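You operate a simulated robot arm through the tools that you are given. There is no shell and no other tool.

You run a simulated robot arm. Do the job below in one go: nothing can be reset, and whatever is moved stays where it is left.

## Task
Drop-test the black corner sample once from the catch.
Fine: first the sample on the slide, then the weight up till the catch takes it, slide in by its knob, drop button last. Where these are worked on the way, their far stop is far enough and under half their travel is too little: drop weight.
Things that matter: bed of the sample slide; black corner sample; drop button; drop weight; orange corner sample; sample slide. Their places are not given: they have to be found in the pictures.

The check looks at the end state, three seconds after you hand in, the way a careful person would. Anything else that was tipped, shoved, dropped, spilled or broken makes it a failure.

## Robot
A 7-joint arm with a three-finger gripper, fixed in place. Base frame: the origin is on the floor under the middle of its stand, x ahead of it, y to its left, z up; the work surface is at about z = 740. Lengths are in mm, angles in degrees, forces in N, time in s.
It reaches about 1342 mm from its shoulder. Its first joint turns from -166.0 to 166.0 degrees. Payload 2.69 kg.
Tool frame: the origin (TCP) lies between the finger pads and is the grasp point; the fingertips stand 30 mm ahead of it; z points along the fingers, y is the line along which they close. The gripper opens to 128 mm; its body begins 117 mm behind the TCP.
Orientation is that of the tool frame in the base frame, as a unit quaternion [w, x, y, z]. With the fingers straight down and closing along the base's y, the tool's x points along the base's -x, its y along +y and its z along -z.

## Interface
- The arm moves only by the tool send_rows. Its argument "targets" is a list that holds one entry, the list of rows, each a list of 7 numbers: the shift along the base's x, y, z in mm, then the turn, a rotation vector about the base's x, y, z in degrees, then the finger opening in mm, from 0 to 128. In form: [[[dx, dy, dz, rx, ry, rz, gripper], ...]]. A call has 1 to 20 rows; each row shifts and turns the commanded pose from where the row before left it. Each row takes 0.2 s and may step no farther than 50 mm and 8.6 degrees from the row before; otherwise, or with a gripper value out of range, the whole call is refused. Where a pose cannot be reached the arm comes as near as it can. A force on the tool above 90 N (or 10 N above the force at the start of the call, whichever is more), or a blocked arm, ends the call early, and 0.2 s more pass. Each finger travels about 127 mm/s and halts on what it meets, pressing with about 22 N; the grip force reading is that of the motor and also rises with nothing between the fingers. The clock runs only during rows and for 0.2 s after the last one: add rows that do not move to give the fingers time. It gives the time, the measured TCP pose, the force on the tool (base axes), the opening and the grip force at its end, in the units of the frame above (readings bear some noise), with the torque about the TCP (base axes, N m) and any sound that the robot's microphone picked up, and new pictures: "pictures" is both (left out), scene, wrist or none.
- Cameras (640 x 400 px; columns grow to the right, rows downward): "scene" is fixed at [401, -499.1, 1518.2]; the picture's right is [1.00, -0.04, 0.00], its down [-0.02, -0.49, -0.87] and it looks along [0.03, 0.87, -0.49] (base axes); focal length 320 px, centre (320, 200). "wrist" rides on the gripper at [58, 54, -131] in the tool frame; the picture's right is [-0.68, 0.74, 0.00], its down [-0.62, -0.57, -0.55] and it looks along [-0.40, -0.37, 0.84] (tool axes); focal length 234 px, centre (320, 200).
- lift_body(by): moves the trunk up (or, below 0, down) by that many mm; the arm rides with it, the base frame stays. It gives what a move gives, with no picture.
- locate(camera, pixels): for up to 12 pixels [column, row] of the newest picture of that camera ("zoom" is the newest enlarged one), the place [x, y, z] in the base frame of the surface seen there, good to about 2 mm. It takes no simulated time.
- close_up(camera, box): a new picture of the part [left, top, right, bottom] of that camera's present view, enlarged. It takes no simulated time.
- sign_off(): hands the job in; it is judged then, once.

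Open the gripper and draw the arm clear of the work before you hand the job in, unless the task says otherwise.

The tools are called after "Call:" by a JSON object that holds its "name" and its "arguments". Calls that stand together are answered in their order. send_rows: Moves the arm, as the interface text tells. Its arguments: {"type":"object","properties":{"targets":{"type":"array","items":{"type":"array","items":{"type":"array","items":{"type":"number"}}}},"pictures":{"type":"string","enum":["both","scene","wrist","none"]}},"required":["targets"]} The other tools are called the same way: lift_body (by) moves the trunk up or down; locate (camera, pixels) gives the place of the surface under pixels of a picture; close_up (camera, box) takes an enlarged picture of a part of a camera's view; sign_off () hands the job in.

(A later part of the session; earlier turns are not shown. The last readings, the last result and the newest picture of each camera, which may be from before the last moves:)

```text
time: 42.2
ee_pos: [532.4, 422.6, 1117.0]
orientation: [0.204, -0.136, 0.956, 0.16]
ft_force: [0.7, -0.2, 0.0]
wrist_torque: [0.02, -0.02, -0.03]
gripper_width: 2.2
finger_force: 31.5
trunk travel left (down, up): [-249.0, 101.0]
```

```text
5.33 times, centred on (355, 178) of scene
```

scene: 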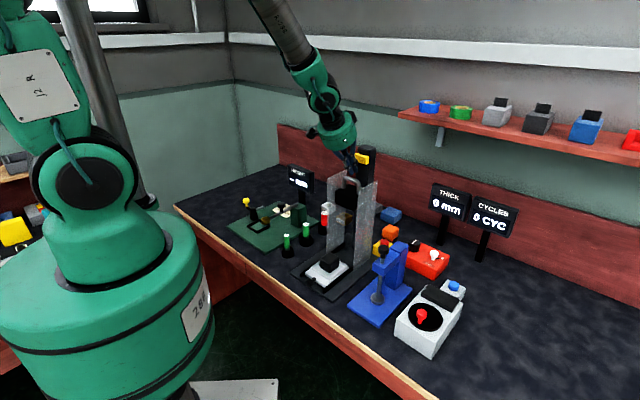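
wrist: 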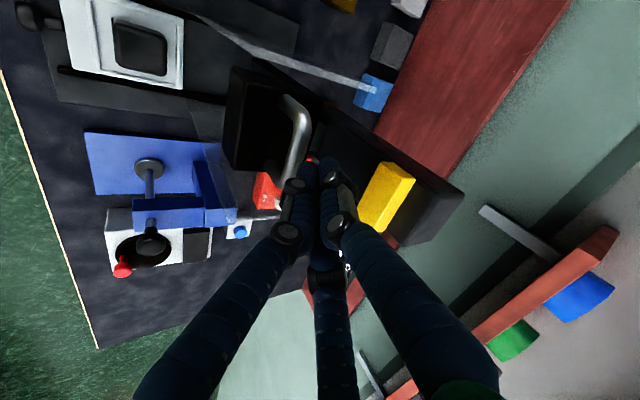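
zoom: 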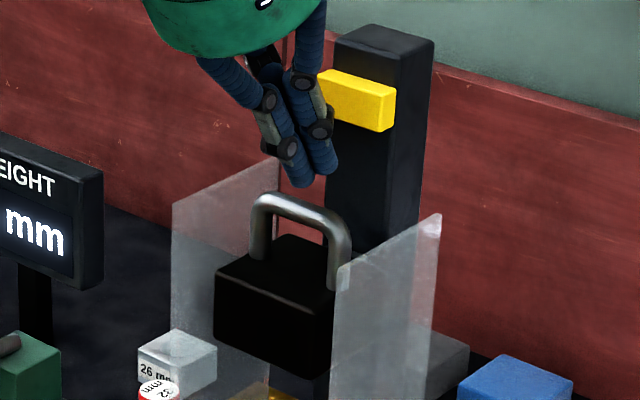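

A small grey lug is visible behind the handle at (320,225) in the wrist zoom. I locate it and the catch.

Call:
{"name": "close_up", "arguments": {"camera": "wrist", "box": [210, 50, 430, 200]}}

Call:
{"name": "locate", "arguments": {"camera": "wrist", "pixels": [[320, 131], [318, 143], [324, 127], [323, 138], [314, 147], [380, 180], [372, 195], [395, 170], [335, 150], [300, 90]]}}

```text
2.67 times, centred on (320, 125) of wrist
```

zoom: 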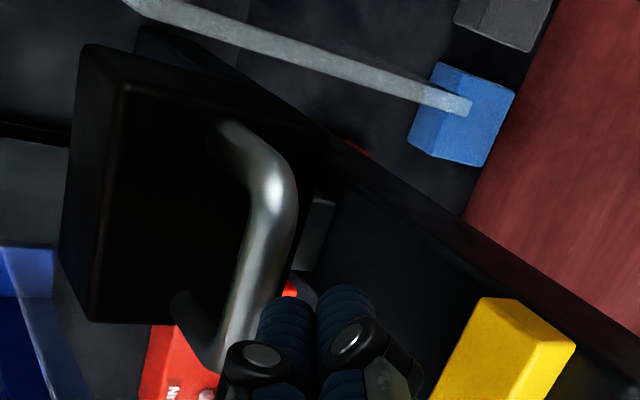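

```text
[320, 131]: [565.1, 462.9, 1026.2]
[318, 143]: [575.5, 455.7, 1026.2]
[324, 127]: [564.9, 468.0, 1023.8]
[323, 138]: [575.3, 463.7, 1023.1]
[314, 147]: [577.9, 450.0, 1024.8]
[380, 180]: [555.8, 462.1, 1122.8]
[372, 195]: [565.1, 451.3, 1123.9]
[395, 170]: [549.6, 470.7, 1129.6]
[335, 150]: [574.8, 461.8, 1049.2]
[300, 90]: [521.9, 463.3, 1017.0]
```

Only a guide piece sits there (z 1026), while the yellow catch's front is at about z 1112-1147, so I cannot yet be sure the catch has taken the weight. I back off, reopen the fingers and prepare to grip the bar again (now near z 1069) to pull further.

Call:
{"name": "send_rows", "arguments": {"targets": [[[-7, -8.5, 2, 0, 0, 0, 0], [-8, -8.5, 1, 0, 0, 0, 20], [0, 0, 0, 0, 0, 0, 46], [0, 0, 0, 0, 0, 0, 46]]]}}

Call:
{"name": "close_up", "arguments": {"camera": "wrist", "box": [210, 50, 430, 200]}}

Call:
{"name": "locate", "arguments": {"camera": "wrist", "pixels": [[300, 120], [296, 135], [290, 150], [302, 110], [280, 80], [245, 160], [300, 160]]}}

```text
time: 43.2
ee_pos: [521.2, 406.1, 1119.5]
orientation: [0.204, -0.137, 0.956, 0.161]
ft_force: [-0.1, 0.3, 0.3]
wrist_torque: [0.02, 0.02, 0.0]
gripper_width: 46.1
finger_force: 0.0
trunk travel left (down, up): [-249.0, 101.0]
```

scene: 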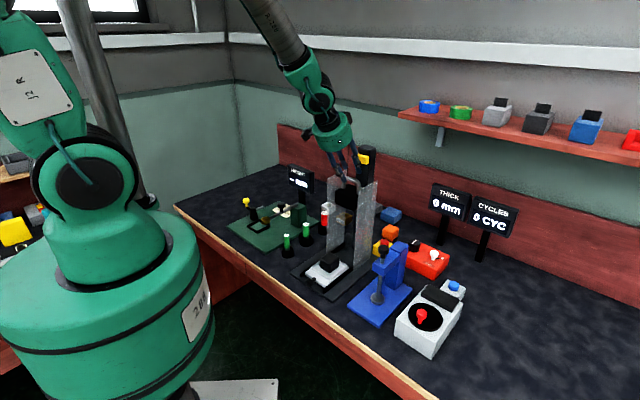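
wrist: 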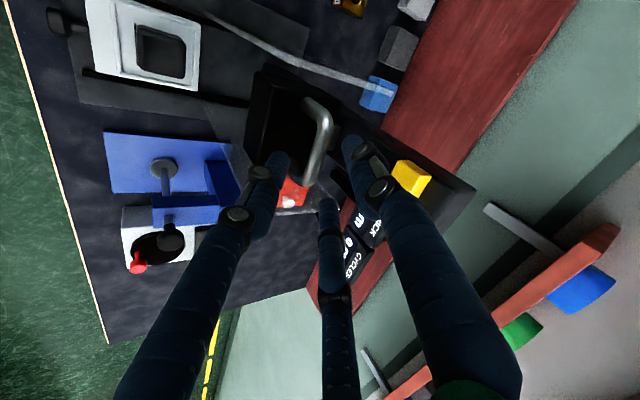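

```text
2.67 times, centred on (320, 125) of wrist
```

zoom: 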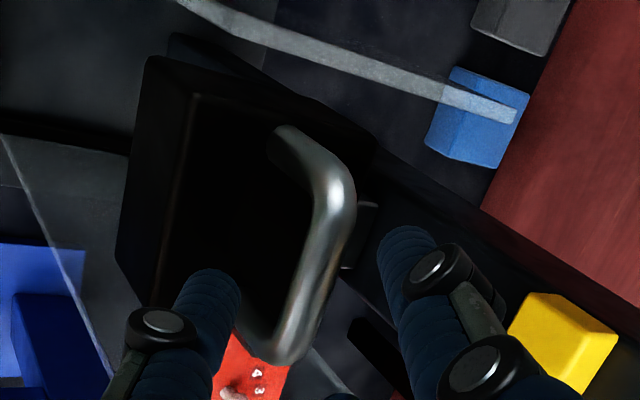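

```text
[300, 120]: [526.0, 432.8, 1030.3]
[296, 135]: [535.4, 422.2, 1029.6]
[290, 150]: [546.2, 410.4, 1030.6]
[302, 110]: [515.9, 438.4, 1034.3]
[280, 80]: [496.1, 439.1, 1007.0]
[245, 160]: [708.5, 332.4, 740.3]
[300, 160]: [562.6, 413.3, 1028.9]
```

I verify the bar's position from this view, then advance along the tool axis.

Call:
{"name": "locate", "arguments": {"camera": "wrist", "pixels": [[330, 122], [326, 135], [322, 147], [316, 162], [311, 175], [325, 110]]}}

Call:
{"name": "send_rows", "arguments": {"targets": [[[5, 5.2, -12.2, 0, 0, 0, 46], [5, 5.2, -12.2, 0, 0, 0, 46], [4.2, 4.8, -12.2, 0, 0, 0, 46], [0, 0, 0, 0, 0, 0, 46]]]}}

Call:
{"name": "close_up", "arguments": {"camera": "wrist", "box": [210, 50, 430, 200]}}

Call:
{"name": "close_up", "arguments": {"camera": "scene", "box": [310, 110, 400, 220]}}

```text
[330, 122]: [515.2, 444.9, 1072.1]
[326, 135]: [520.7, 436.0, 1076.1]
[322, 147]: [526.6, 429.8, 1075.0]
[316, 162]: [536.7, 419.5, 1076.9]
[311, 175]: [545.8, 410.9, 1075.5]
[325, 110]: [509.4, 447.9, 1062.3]
```

```text
time: 44.2
ee_pos: [534.2, 420.6, 1084.6]
orientation: [0.204, -0.136, 0.956, 0.16]
ft_force: [0.4, -0.3, -0.5]
wrist_torque: [-0.02, -0.02, -0.02]
gripper_width: 46.1
finger_force: 0.1
trunk travel left (down, up): [-249.0, 101.0]
```

scene: 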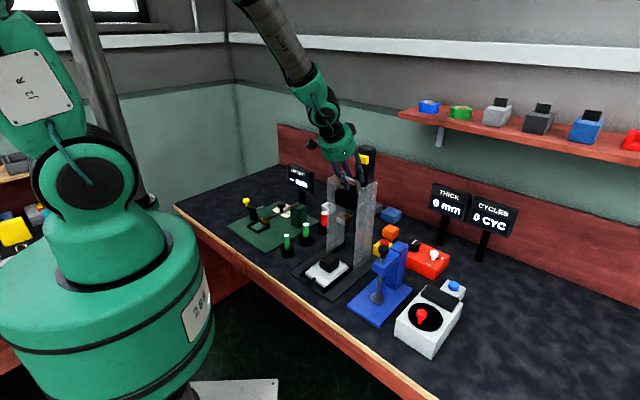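
wrist: 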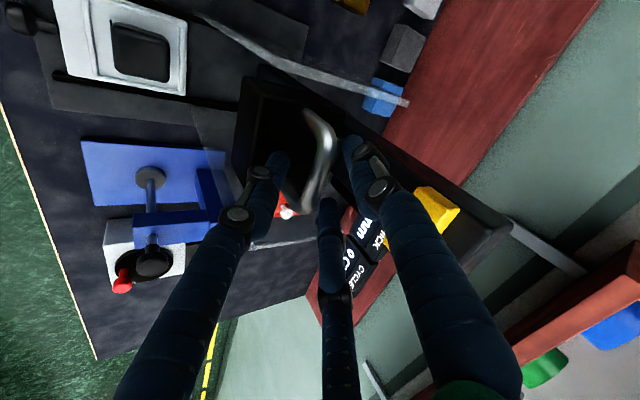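

```text
2.67 times, centred on (320, 125) of wrist
```

zoom: 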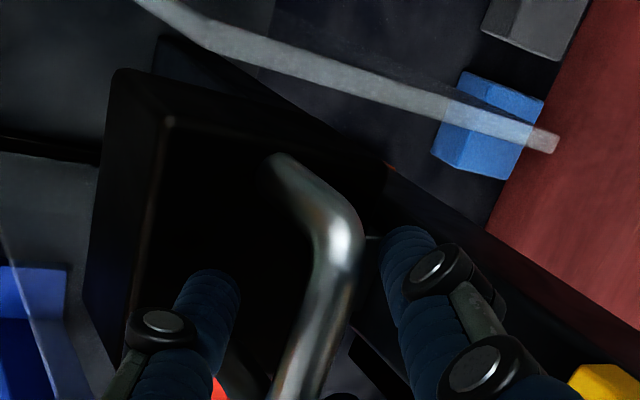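

```text
3.64 times, centred on (355, 165) of scene
```

zoom: 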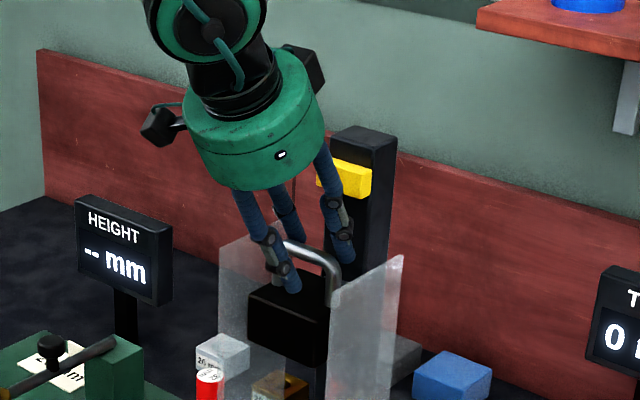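

The bar again lies between the fingers. I close and take a load reading.

Call:
{"name": "send_rows", "arguments": {"targets": [[[0, 0, -1.5, 0, 0, 0, 36], [0, 0, 0, 0, 0, 0, 26], [0, 0, 0, 0, 0, 0, 14], [0, 0, 0, 0, 0, 0, 0], [0, 0, 0, 0, 0, 0, 0], [0, 0, 0, 0, 0, 0, 0]]], "pictures": "none"}}

```text
time: 45.6
ee_pos: [536.1, 422.6, 1084.4]
orientation: [0.205, -0.135, 0.956, 0.16]
ft_force: [11.5, 21.7, 17.5]
wrist_torque: [0.96, 0.41, -1.02]
gripper_width: 22.6
finger_force: 45.5
trunk travel left (down, up): [-249.0, 101.0]
```

The weight resists a downward push of 17 N, so it is held firmly. I pull up in small steps to see whether it still rises or is at its stop.

Call:
{"name": "send_rows", "arguments": {"targets": [[[0, 0, 2, 0, 0, 0, 0], [0, 0, 2, 0, 0, 0, 0], [0, 0, 0, 0, 0, 0, 0]]]}}

Call:
{"name": "close_up", "arguments": {"camera": "scene", "box": [310, 110, 400, 220]}}

```text
time: 46.4
ee_pos: [536.2, 421.0, 1084.3]
orientation: [0.203, -0.135, 0.957, 0.159]
ft_force: [27.7, 33.5, -7.4]
wrist_torque: [0.5, -0.36, -1.58]
gripper_width: 22.8
finger_force: 45.3
trunk travel left (down, up): [-249.0, 101.0]
```

scene: 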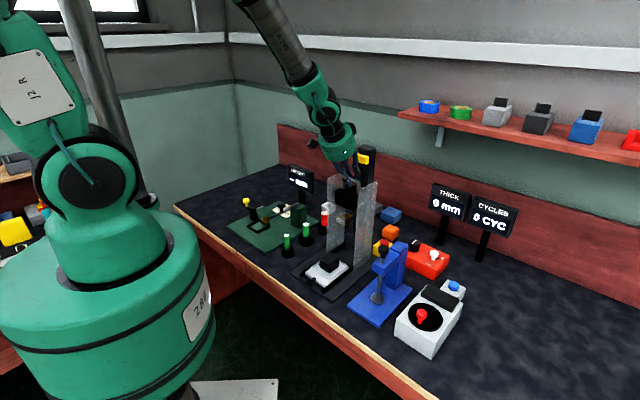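
wrist: 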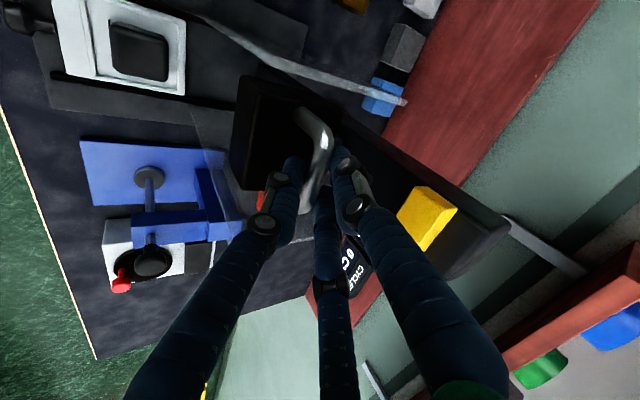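

```text
3.64 times, centred on (355, 165) of scene
```

zoom: 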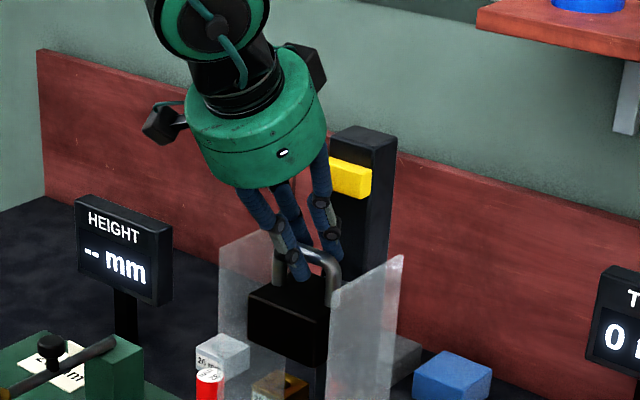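

The force rose by 25 N over a 4 mm command while the hand hardly moved. I check the weight's height again.

Call:
{"name": "locate", "arguments": {"camera": "zoom", "pixels": [[320, 310], [330, 275], [265, 330], [320, 355], [265, 290], [322, 316]]}}

Call:
{"name": "send_rows", "arguments": {"targets": [[[0, 0, 2, 0, 0, 0, 0], [0, 0, 1.5, 0, 0, 0, 0], [0, 0, 0, 0, 0, 0, 0]]]}}

Call:
{"name": "close_up", "arguments": {"camera": "scene", "box": [310, 110, 400, 220]}}

Call:
{"name": "locate", "arguments": {"camera": "zoom", "pixels": [[320, 310], [330, 275], [265, 330], [320, 355], [265, 290], [322, 316]]}}

```text
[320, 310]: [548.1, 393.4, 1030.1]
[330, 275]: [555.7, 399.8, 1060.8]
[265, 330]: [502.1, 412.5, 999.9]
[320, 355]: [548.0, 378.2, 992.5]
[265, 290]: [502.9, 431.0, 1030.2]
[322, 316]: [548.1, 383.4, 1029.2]
```

```text
time: 47.2
ee_pos: [536.2, 422.4, 1088.6]
orientation: [0.203, -0.137, 0.956, 0.159]
ft_force: [29.5, 31.6, -10.0]
wrist_torque: [0.66, -0.12, -1.45]
gripper_width: 22.6
finger_force: 45.1
trunk travel left (down, up): [-249.0, 101.0]
```

scene: 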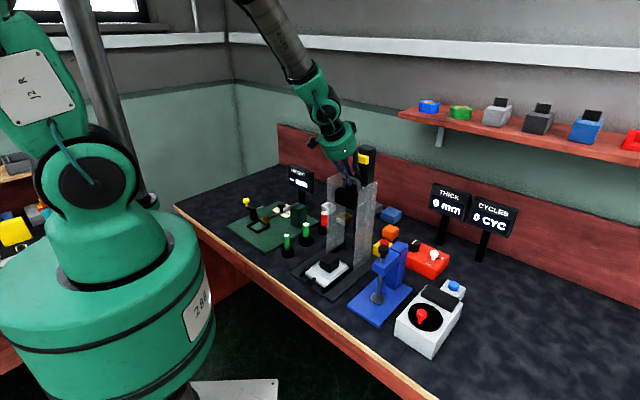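
wrist: 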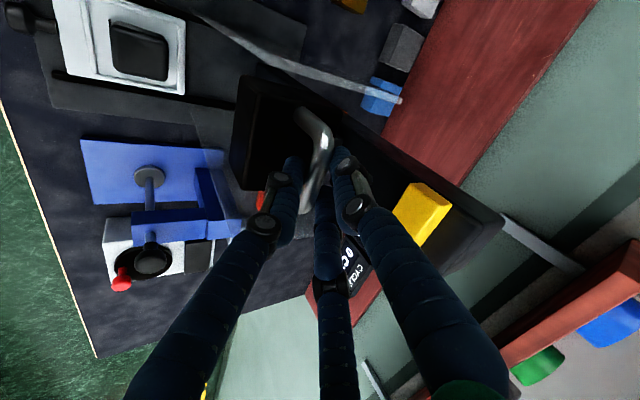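

```text
3.64 times, centred on (355, 165) of scene
```

zoom: 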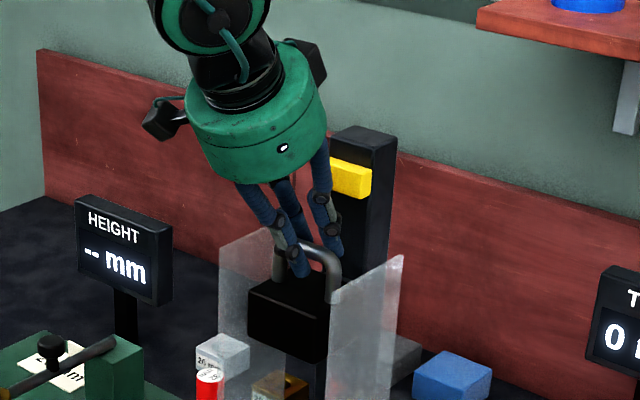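

```text
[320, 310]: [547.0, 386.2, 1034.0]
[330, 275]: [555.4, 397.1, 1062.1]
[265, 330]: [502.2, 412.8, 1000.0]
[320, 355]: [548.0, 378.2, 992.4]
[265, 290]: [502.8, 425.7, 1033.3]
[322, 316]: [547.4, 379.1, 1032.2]
```

The weight rose another 3 mm (top now about 1033), so it was not at its stop yet. I continue slowly, 3 mm per row, to avoid slipping.

Call:
{"name": "send_rows", "arguments": {"targets": [[[0, 0, 3, 0, 0, 0, 0], [0, 0, 3, 0, 0, 0, 0], [0, 0, 3, 0, 0, 0, 0], [0, 0, 3, 0, 0, 0, 0], [0, 0, 0, 0, 0, 0, 0]]]}}

Call:
{"name": "close_up", "arguments": {"camera": "scene", "box": [310, 110, 400, 220]}}

Call:
{"name": "locate", "arguments": {"camera": "zoom", "pixels": [[320, 310], [320, 300], [265, 330], [320, 355], [265, 285], [290, 290]]}}

```text
time: 48.4
ee_pos: [534.2, 420.4, 1097.6]
orientation: [0.201, -0.136, 0.957, 0.158]
ft_force: [23.6, 16.9, -31.8]
wrist_torque: [0.27, -0.19, -1.14]
gripper_width: 22.8
finger_force: 45.1
trunk travel left (down, up): [-249.0, 101.0]
```

scene: 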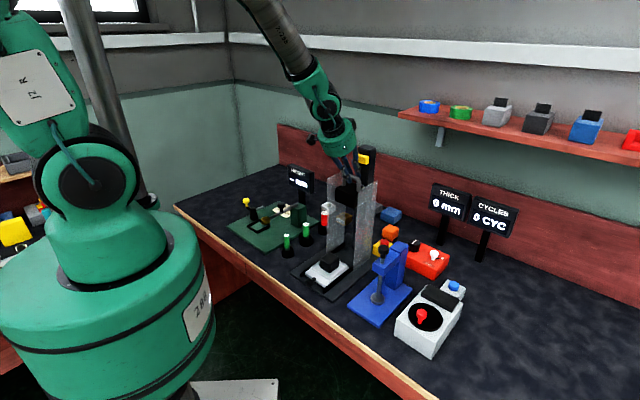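
wrist: 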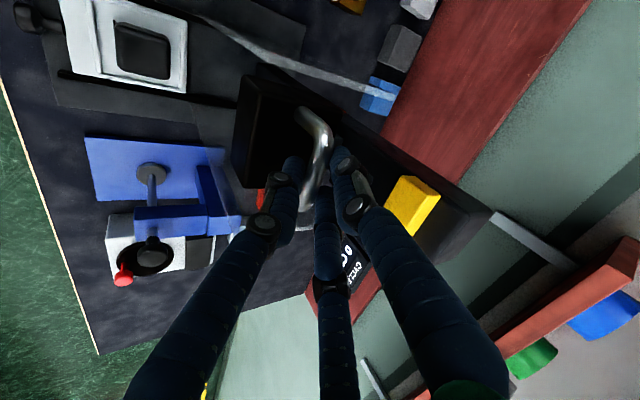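

```text
3.64 times, centred on (355, 165) of scene
```

zoom: 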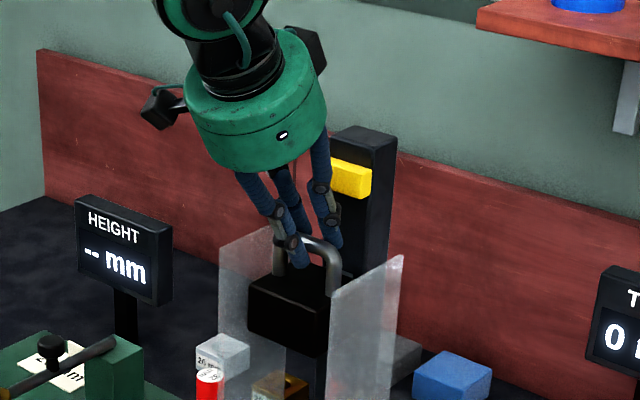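

```text
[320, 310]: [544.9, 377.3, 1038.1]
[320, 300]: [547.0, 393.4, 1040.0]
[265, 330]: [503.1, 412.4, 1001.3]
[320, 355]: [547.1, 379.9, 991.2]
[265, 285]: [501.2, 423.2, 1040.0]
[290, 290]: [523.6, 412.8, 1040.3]
```

The weight's top reached 1040 and the pull rose to -32 N: that is the upper stop (200 mm travel), and earlier it rested on the catch at 1030. I lower gently to let it settle on the catch.

Call:
{"name": "send_rows", "arguments": {"targets": [[[0, 0, -3, 0, 0, 0, 0], [0, 0, -3, 0, 0, 0, 0], [0, 0, -3, 0, 0, 0, 0], [0, 0, -3, 0, 0, 0, 0], [0, 0, 0, 0, 0, 0, 0]]]}}

Call:
{"name": "close_up", "arguments": {"camera": "scene", "box": [310, 110, 400, 220]}}

Call:
{"name": "locate", "arguments": {"camera": "zoom", "pixels": [[320, 310], [320, 304], [265, 330], [320, 355], [265, 289], [290, 295]]}}

```text
time: 49.6
ee_pos: [533.9, 419.7, 1089.4]
orientation: [0.204, -0.137, 0.956, 0.161]
ft_force: [7.3, 3.5, -9.9]
wrist_torque: [0.41, 0.32, -0.98]
gripper_width: 22.8
finger_force: 44.9
trunk travel left (down, up): [-249.0, 101.0]
```

scene: 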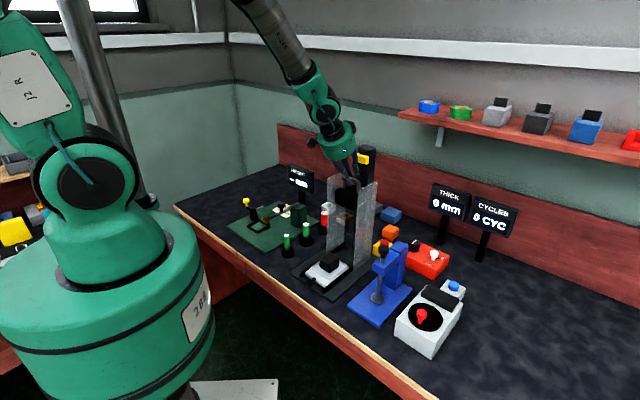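
wrist: 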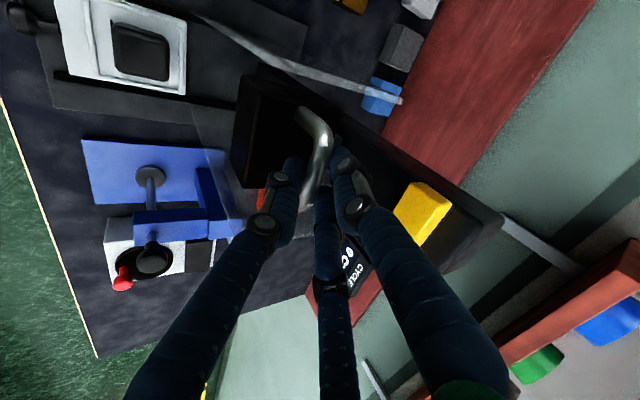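

```text
3.64 times, centred on (355, 165) of scene
```

zoom: 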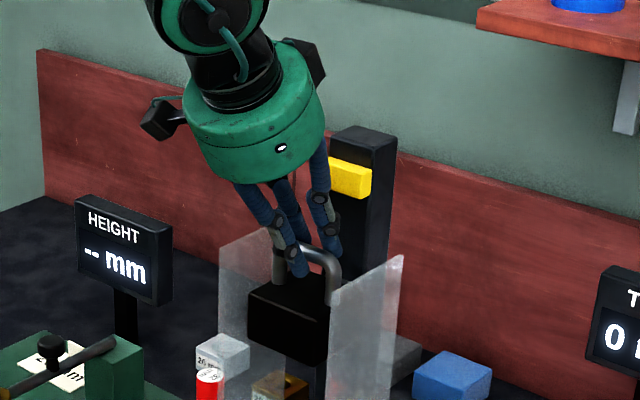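

```text
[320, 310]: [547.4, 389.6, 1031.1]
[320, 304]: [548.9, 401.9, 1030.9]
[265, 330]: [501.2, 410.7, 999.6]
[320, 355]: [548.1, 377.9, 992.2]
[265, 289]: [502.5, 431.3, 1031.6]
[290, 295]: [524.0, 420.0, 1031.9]
```

Weight top is at 1031 with about 10 N still carried by the hand. I lower a bit further to see whether the catch stops it at 1030.

Call:
{"name": "send_rows", "arguments": {"targets": [[[0, 0, -2, 0, 0, 0, 0], [0, 0, -2, 0, 0, 0, 0], [0, 0, 0, 0, 0, 0, 0]]]}}

Call:
{"name": "close_up", "arguments": {"camera": "scene", "box": [310, 110, 400, 220]}}

Call:
{"name": "locate", "arguments": {"camera": "zoom", "pixels": [[320, 310], [320, 304], [265, 330], [320, 355], [265, 289], [290, 295]]}}

```text
time: 50.4
ee_pos: [533.3, 421.2, 1087.9]
orientation: [0.204, -0.136, 0.956, 0.161]
ft_force: [-0.4, 3.4, 9.5]
wrist_torque: [0.87, 0.69, -0.76]
gripper_width: 22.9
finger_force: 45.2
trunk travel left (down, up): [-249.0, 101.0]
```

scene: 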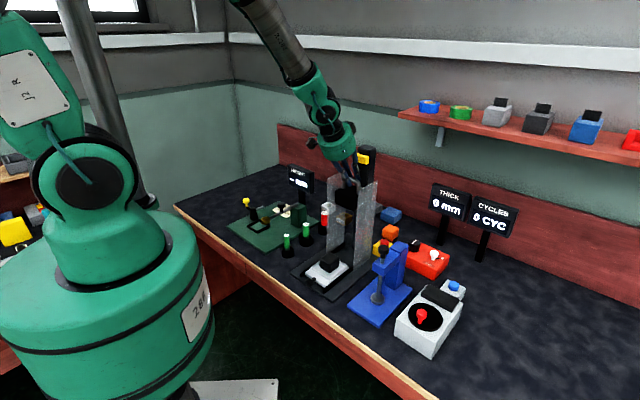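
wrist: 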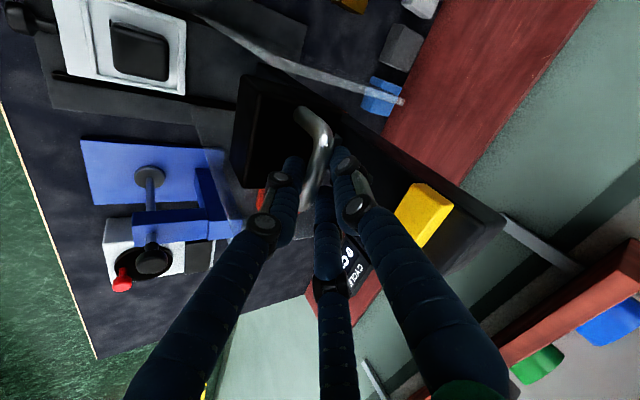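

```text
3.64 times, centred on (355, 165) of scene
```

zoom: 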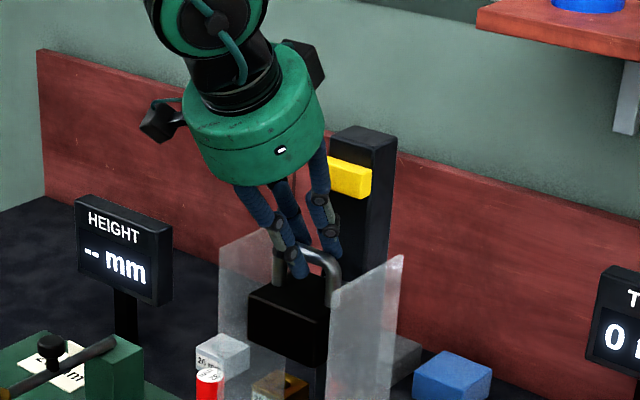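

```text
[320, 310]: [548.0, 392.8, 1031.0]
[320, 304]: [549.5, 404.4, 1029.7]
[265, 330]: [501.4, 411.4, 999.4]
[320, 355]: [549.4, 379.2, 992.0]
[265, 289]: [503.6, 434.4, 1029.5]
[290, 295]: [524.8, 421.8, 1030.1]
```

The weight stays at 1030 while the hand presses down with 9.5 N: the catch holds it. I open the fingers and back out along the tool axis.

Call:
{"name": "send_rows", "arguments": {"targets": [[[0, 0, 0, 0, 0, 0, 34], [0, 0, 0, 0, 0, 0, 46], [0, 0, 0, 0, 0, 0, 46], [-5, -5.2, 12.2, 0, 0, 0, 46], [-7, -7.3, 17, 0, 0, 0, 46], [-10, -10.2, 20, 0, 0, 0, 46], [-15, -15, 10, 0, 0, 0, 46], [-20, -20, 0, 0, 0, 0, 46], [-20, -20, 0, 0, 0, 0, 46], [0, 0, 0, 0, 0, 0, 46]]]}}

Call:
{"name": "close_up", "arguments": {"camera": "scene", "box": [310, 120, 400, 230]}}

```text
time: 52.6
ee_pos: [456.0, 340.7, 1145.8]
orientation: [0.206, -0.137, 0.956, 0.161]
ft_force: [-0.4, 0.0, -0.1]
wrist_torque: [0.0, -0.02, -0.01]
gripper_width: 46.0
finger_force: 0.0
trunk travel left (down, up): [-249.0, 101.0]
```

scene: 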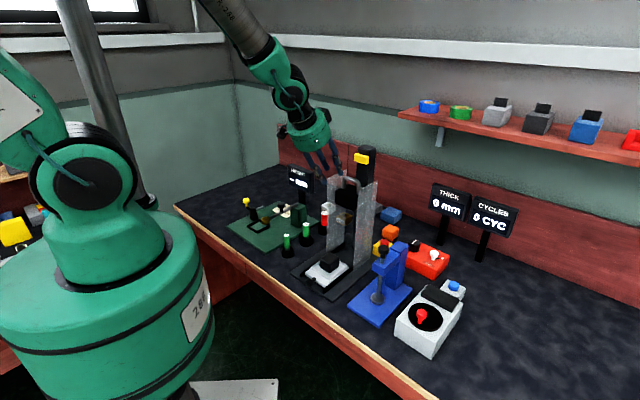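
wrist: 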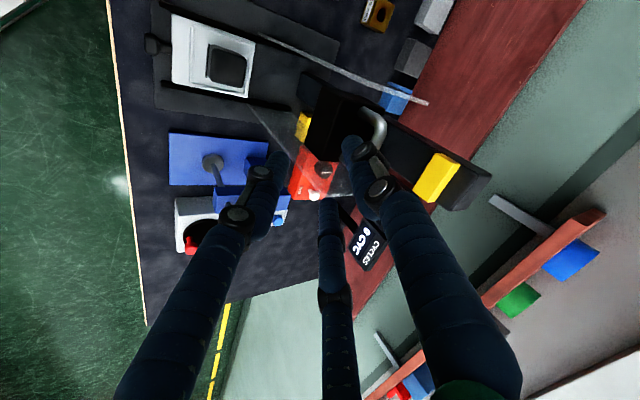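

```text
3.64 times, centred on (355, 175) of scene
```

zoom: 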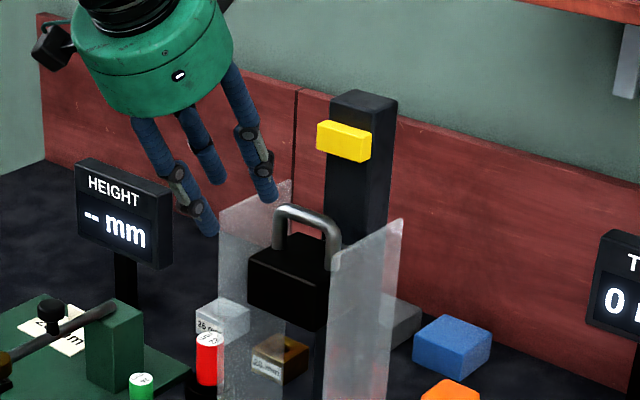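

The weight hangs on the catch by itself. Next is the slide: I raise the trunk again for reach close to the robot, then stand the tool upright and close the fingers to push the knob.

Call:
{"name": "lift_body", "arguments": {"by": 100}}

Call:
{"name": "send_rows", "arguments": {"targets": [[[0, 0, 0, -5.3, 5.3, 0, 20], [0, 0, 0, -5.3, 5.3, 0, 0], [0, 0, 0, -5.3, 5.3, 0, 0], [0, 0, 0, -5.3, 5.3, 0, 0], [-20, -20, 0, 0, 0, 0, 0], [-25, -25, 0, 0, 0, 0, 0], [-25, -25, 0, 0, 0, 0, 0], [-24, -20, 0, 0, 0, 0, 0], [0, 0, 0, 0, 0, 0, 0]]]}}

```text
time: 53.9
ee_pos: [455.9, 340.8, 1244.4]
orientation: [0.204, -0.137, 0.956, 0.161]
ft_force: [-0.5, -0.3, 0.2]
wrist_torque: [-0.02, 0.03, 0.02]
gripper_width: 46.0
finger_force: 0.2
trunk travel left (down, up): [-349.0, 1.0]
```

```text
time: 55.9
ee_pos: [362.3, 251.7, 1245.4]
orientation: [-0.002, -0.139, 0.99, 0.005]
ft_force: [-0.3, 0.2, 0.8]
wrist_torque: [-0.02, -0.04, 0.01]
gripper_width: 2.4
finger_force: 22.1
trunk travel left (down, up): [-349.0, 1.0]
```

scene: 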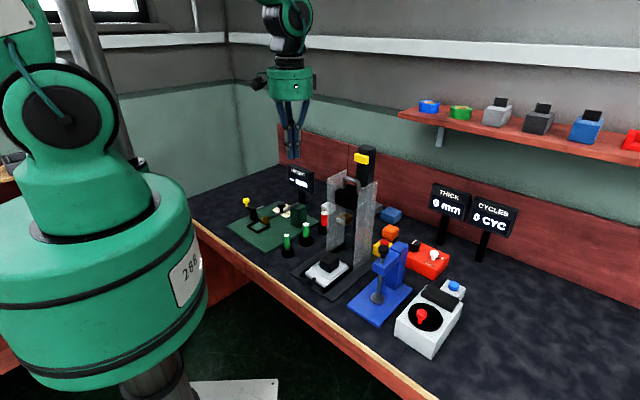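
wrist: 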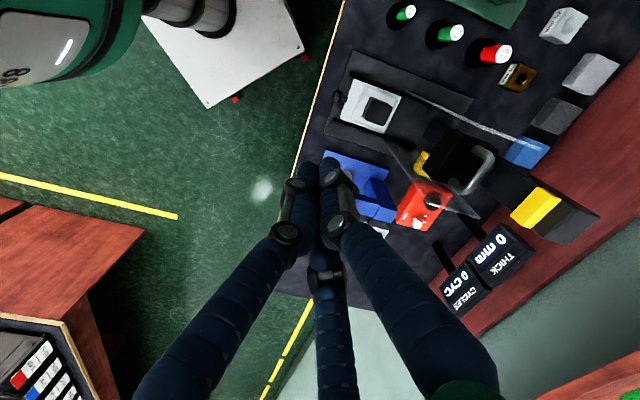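

The tool is upright at (362, 251), in front of the knob. I measure the knob again.

Call:
{"name": "close_up", "arguments": {"camera": "scene", "box": [295, 262, 345, 297]}}

```text
11.43 times, centred on (320, 280) of scene
```

zoom: 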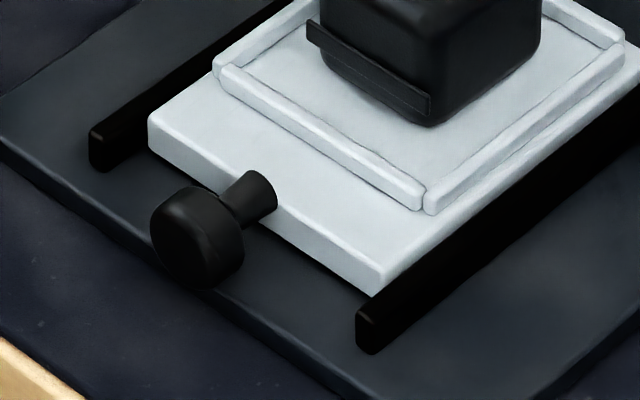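

Call:
{"name": "locate", "arguments": {"camera": "zoom", "pixels": [[185, 230], [185, 200], [225, 215], [200, 280], [165, 240], [235, 250], [255, 185], [190, 192], [30, 370], [60, 390], [100, 210], [340, 385]]}}

```text
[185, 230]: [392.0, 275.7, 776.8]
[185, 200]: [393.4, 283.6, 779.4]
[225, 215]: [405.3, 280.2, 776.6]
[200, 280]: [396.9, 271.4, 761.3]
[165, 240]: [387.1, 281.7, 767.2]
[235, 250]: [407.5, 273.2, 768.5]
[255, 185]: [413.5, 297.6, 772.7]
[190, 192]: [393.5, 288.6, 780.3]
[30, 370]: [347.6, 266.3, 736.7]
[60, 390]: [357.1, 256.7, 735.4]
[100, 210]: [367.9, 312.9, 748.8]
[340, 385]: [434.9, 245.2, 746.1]
```

The knob's front face is at about (390, 277), z 757-781, directly ahead of the closed fingers. I descend in front of it, first to z 830.

Call:
{"name": "send_rows", "arguments": {"targets": [[[1, -1, -45, 0, 0, 0, 0], [0, 0, -48, 0, 0, 0, 0], [0, 0, -48, 0, 0, 0, 0], [0, 0, -48, 0, 0, 0, 0], [0, 0, -48, 0, 0, 0, 0], [0, 0, -48, 0, 0, 0, 0], [0, 0, -48, 0, 0, 0, 0], [0, 0, -46, 0, 0, 0, 0], [0, 0, -36, 0, 0, 0, 0], [0, 0, 0, 0, 0, 0, 0]]]}}

Call:
{"name": "close_up", "arguments": {"camera": "scene", "box": [270, 200, 370, 310]}}

```text
time: 58.1
ee_pos: [364.7, 250.2, 829.7]
orientation: [-0.002, -0.14, 0.99, 0.005]
ft_force: [-0.2, 1.1, 0.1]
wrist_torque: [0.0, 0.03, 0.03]
gripper_width: 2.2
finger_force: 21.9
trunk travel left (down, up): [-349.0, 1.0]
```

scene: 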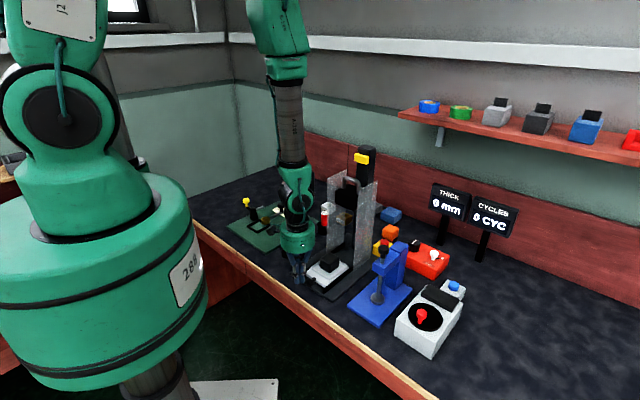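
wrist: 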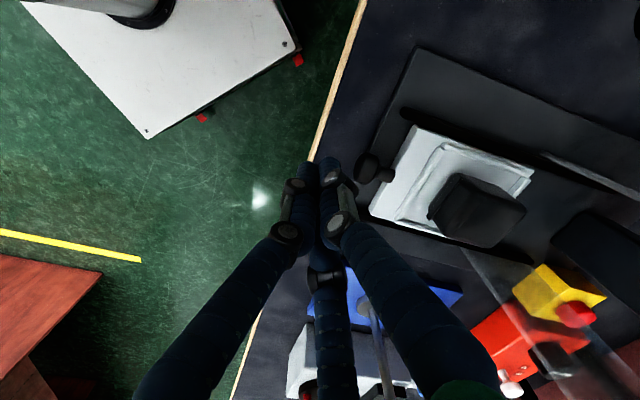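

```text
3.64 times, centred on (320, 255) of scene
```

zoom: 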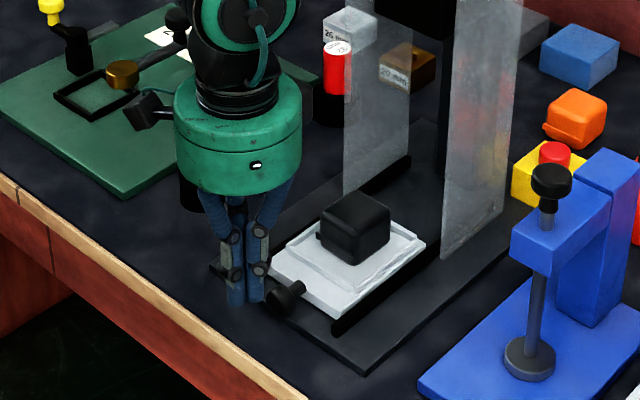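

The fingers are in front of the knob and aligned with the slide axis. I lower to TCP z 787 (tips about 757) and approach the knob.

Call:
{"name": "send_rows", "arguments": {"targets": [[[0, 0, -20, 0, 0, 0, 0], [0, 0, -23, 0, 0, 0, 0], [5, 5, 0, 0, 0, 0, 0], [4, 4, 0, 0, 0, 0, 0], [0, 0, 0, 0, 0, 0, 0]]]}}

Call:
{"name": "close_up", "arguments": {"camera": "scene", "box": [285, 235, 345, 300]}}

Call:
{"name": "close_up", "arguments": {"camera": "wrist", "box": [270, 120, 430, 240]}}

```text
time: 59.3
ee_pos: [372.3, 260.1, 786.9]
orientation: [-0.003, -0.14, 0.99, 0.005]
ft_force: [0.7, -1.2, 0.1]
wrist_torque: [0.0, 0.02, 0.02]
gripper_width: 2.3
finger_force: 21.9
trunk travel left (down, up): [-349.0, 1.0]
```

scene: 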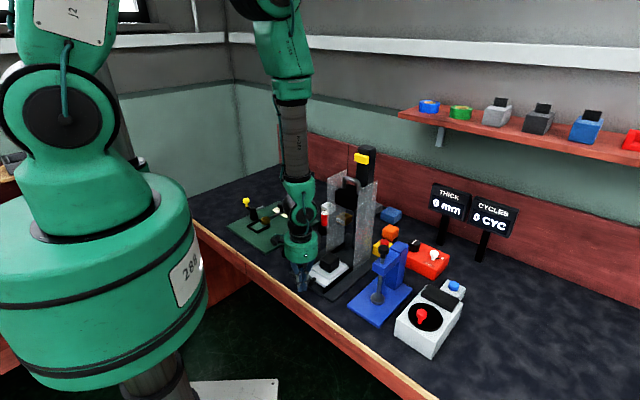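
wrist: 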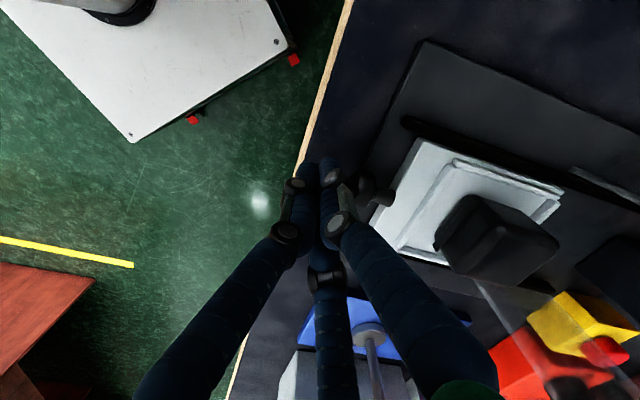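

```text
6.15 times, centred on (315, 268) of scene
```

zoom: 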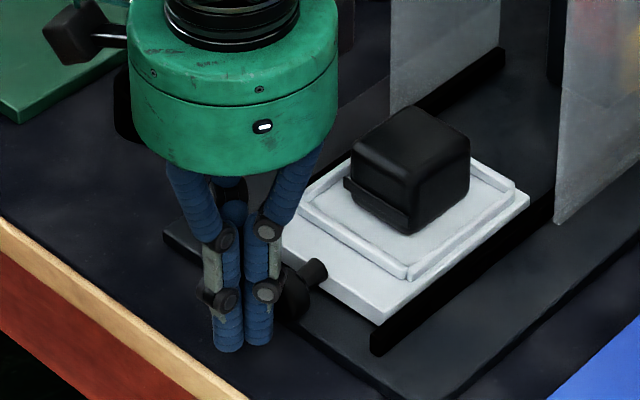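

```text
3.33 times, centred on (350, 180) of wrist
```

zoom: 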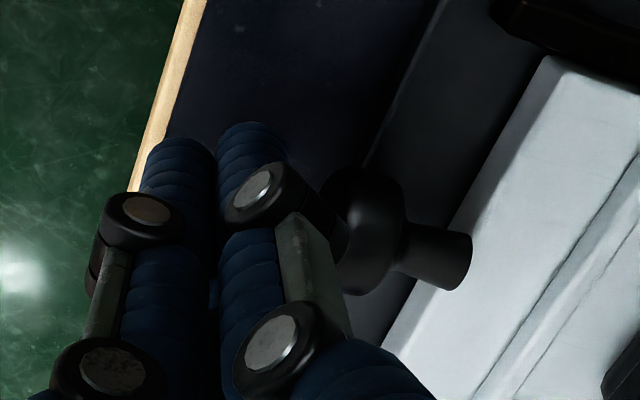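

The fingers are just short of the knob. I push forward along the slide and watch the force.

Call:
{"name": "send_rows", "arguments": {"targets": [[[4, 4, 0, 0, 0, 0, 0], [4, 4, 0, 0, 0, 0, 0], [4, 4, 0, 0, 0, 0, 0], [4, 4, 0, 0, 0, 0, 0], [0, 0, 0, 0, 0, 0, 0]]]}}

Call:
{"name": "close_up", "arguments": {"camera": "scene", "box": [285, 235, 345, 300]}}

```text
time: 60.5
ee_pos: [389.1, 275.2, 787.4]
orientation: [-0.002, -0.14, 0.99, 0.005]
ft_force: [0.1, 0.1, 0.0]
wrist_torque: [0.04, -0.01, 0.01]
gripper_width: 2.2
finger_force: 22.0
trunk travel left (down, up): [-349.0, 1.0]
```

scene: 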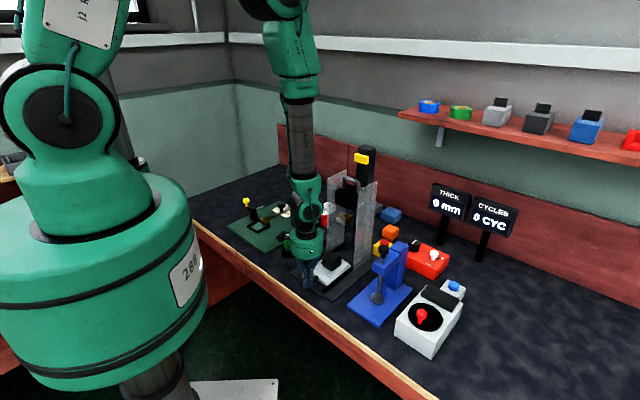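
wrist: 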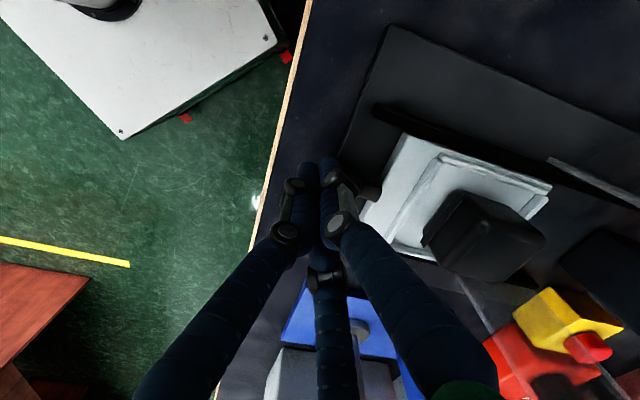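

```text
6.15 times, centred on (315, 268) of scene
```

zoom: 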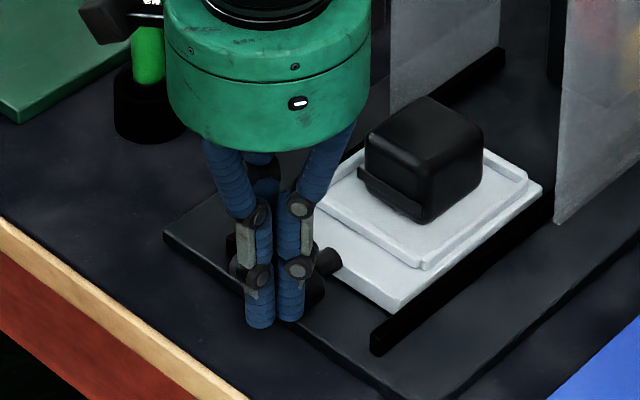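

The slide has begun to move and the sample rides along. I continue pushing at the same gentle pace.

Call:
{"name": "send_rows", "arguments": {"targets": [[[4, 4, 0, 0, 0, 0, 0], [4, 4, 0, 0, 0, 0, 0], [4, 4, 0, 0, 0, 0, 0], [4, 4, 0, 0, 0, 0, 0], [4, 4, 0, 0, 0, 0, 0], [4, 4, 0, 0, 0, 0, 0], [4, 4, 0, 0, 0, 0, 0], [4, 4, 0, 0, 0, 0, 0], [4, 4, 0, 0, 0, 0, 0], [0, 0, 0, 0, 0, 0, 0]]]}}

Call:
{"name": "close_up", "arguments": {"camera": "scene", "box": [285, 210, 375, 300]}}

```text
time: 62.7
ee_pos: [424.1, 311.1, 788.0]
orientation: [-0.002, -0.139, 0.99, 0.004]
ft_force: [0.3, 0.1, -1.0]
wrist_torque: [-0.02, 0.03, 0.0]
gripper_width: 2.2
finger_force: 23.1
trunk travel left (down, up): [-349.0, 1.0]
```

scene: 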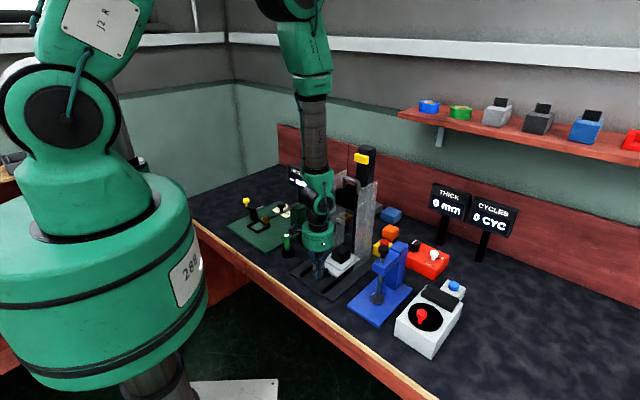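
wrist: 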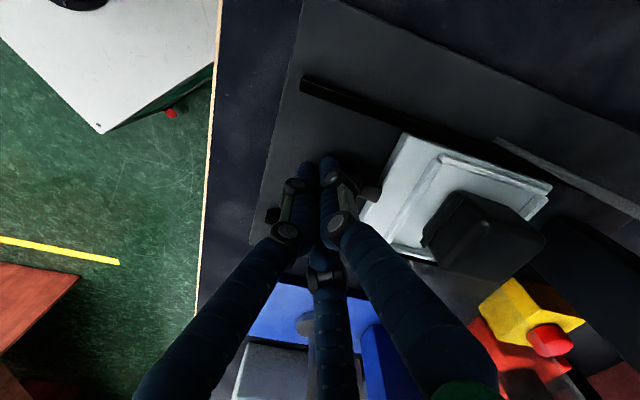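

```text
4.44 times, centred on (330, 255) of scene
```

zoom: 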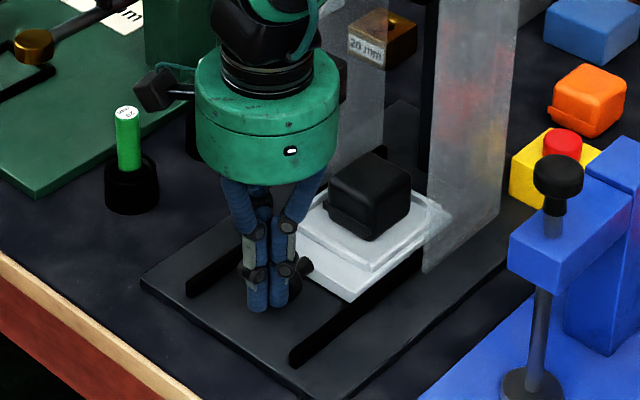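

The slide moves smoothly, with the sample still in place. I push further in.

Call:
{"name": "send_rows", "arguments": {"targets": [[[4, 4, 0, 0, 0, 0, 0], [4, 4, 0, 0, 0, 0, 0], [4, 4, 0, 0, 0, 0, 0], [4, 4, 0, 0, 0, 0, 0], [4, 4, 0, 0, 0, 0, 0], [0, 0, 0, 0, 0, 0, 0]]]}}

Call:
{"name": "close_up", "arguments": {"camera": "scene", "box": [285, 210, 375, 300]}}

```text
time: 64.1
ee_pos: [444.6, 332.5, 787.0]
orientation: [-0.002, -0.139, 0.99, 0.004]
ft_force: [-0.5, -0.3, 0.6]
wrist_torque: [-0.03, 0.0, -0.01]
gripper_width: 2.3
finger_force: 22.1
trunk travel left (down, up): [-349.0, 1.0]
```

scene: 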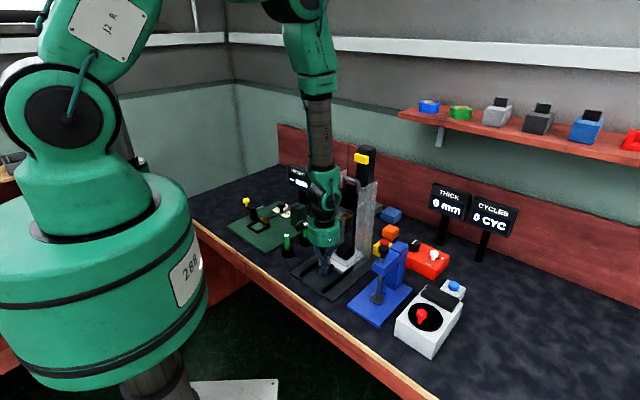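
wrist: 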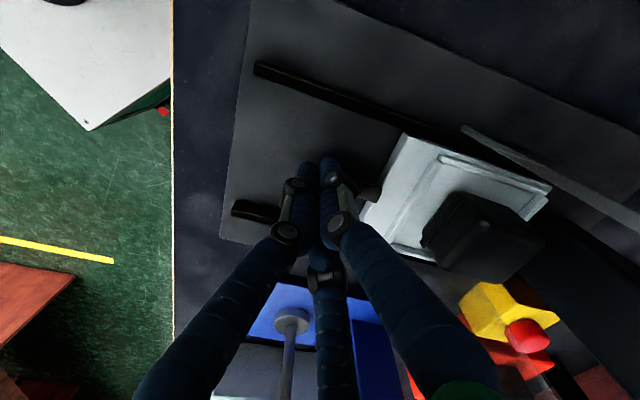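

```text
4.44 times, centred on (330, 255) of scene
```

zoom: 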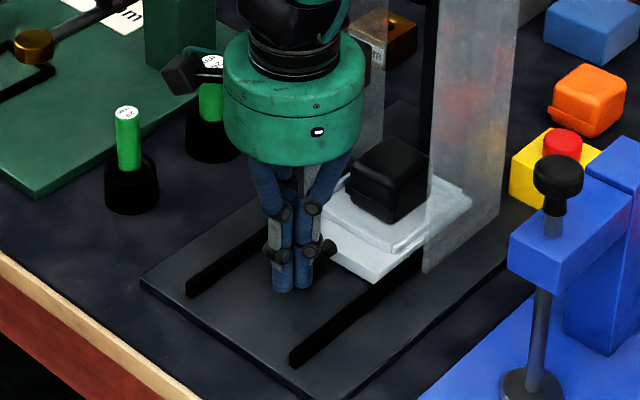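

The bed has moved about 89 mm. I push on slowly to the end stop, 2.8 mm per row.

Call:
{"name": "send_rows", "arguments": {"targets": [[[2, 2, 0, 0, 0, 0, 0], [2, 2, 0, 0, 0, 0, 0], [2, 2, 0, 0, 0, 0, 0], [2, 2, 0, 0, 0, 0, 0], [2, 2, 0, 0, 0, 0, 0], [0, 0, 0, 0, 0, 0, 0]]]}}

Call:
{"name": "close_up", "arguments": {"camera": "scene", "box": [285, 210, 375, 300]}}

```text
time: 65.5
ee_pos: [454.7, 340.9, 787.3]
orientation: [-0.003, -0.139, 0.99, 0.004]
ft_force: [0.3, 0.4, -0.1]
wrist_torque: [-0.02, 0.03, 0.01]
gripper_width: 2.3
finger_force: 21.9
trunk travel left (down, up): [-349.0, 1.0]
```

scene: 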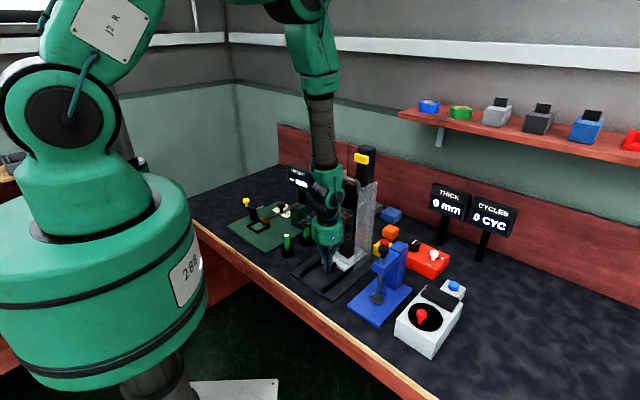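
wrist: 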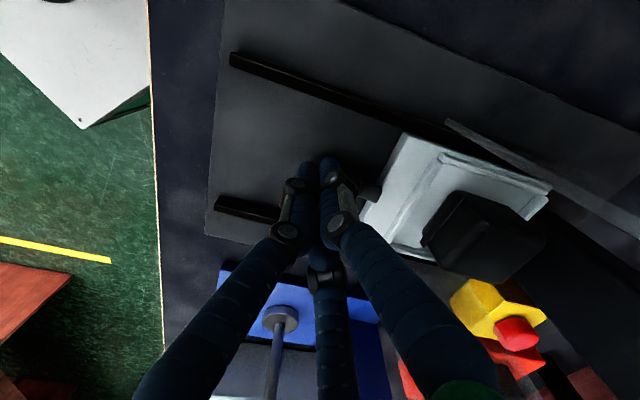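

```text
4.44 times, centred on (330, 255) of scene
```

zoom: 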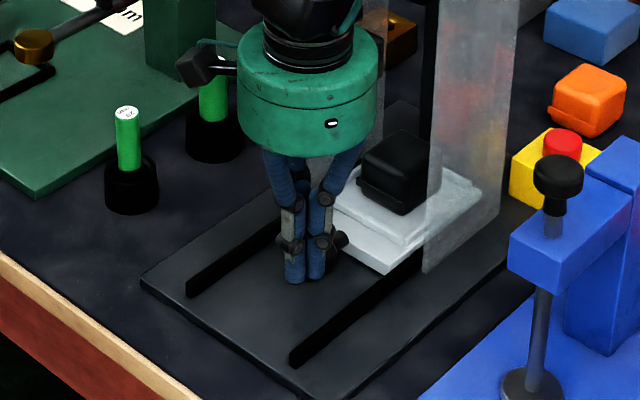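

No stop felt yet (force about 0). I continue pushing slowly.

Call:
{"name": "send_rows", "arguments": {"targets": [[[2, 2, 0, 0, 0, 0, 0], [2, 2, 0, 0, 0, 0, 0], [2, 2, 0, 0, 0, 0, 0], [2, 2, 0, 0, 0, 0, 0], [0, 0, 0, 0, 0, 0, 0]]]}}

Call:
{"name": "close_up", "arguments": {"camera": "scene", "box": [285, 210, 375, 300]}}

```text
time: 66.7
ee_pos: [456.2, 343.4, 786.4]
orientation: [-0.008, -0.139, 0.99, 0.002]
ft_force: [-34.8, -50.8, 9.3]
wrist_torque: [-1.0, 0.39, -0.49]
gripper_width: 6.1
finger_force: 31.6
trunk travel left (down, up): [-349.0, 1.0]
```

scene: 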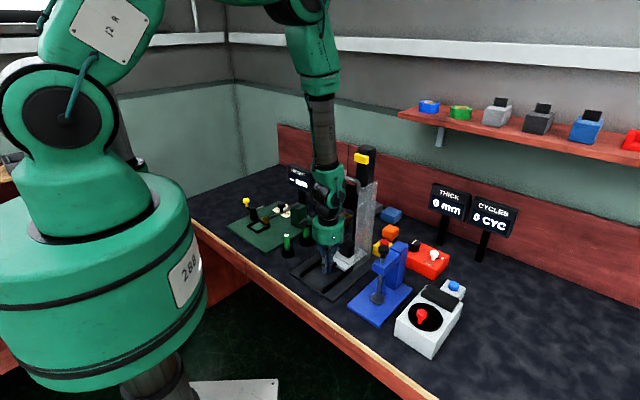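
wrist: 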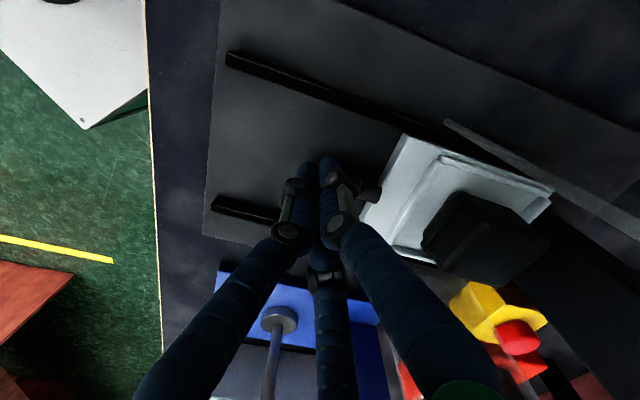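

```text
4.44 times, centred on (330, 255) of scene
```

zoom: 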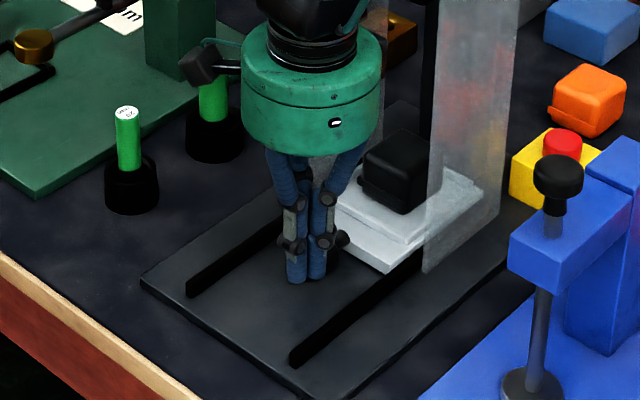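

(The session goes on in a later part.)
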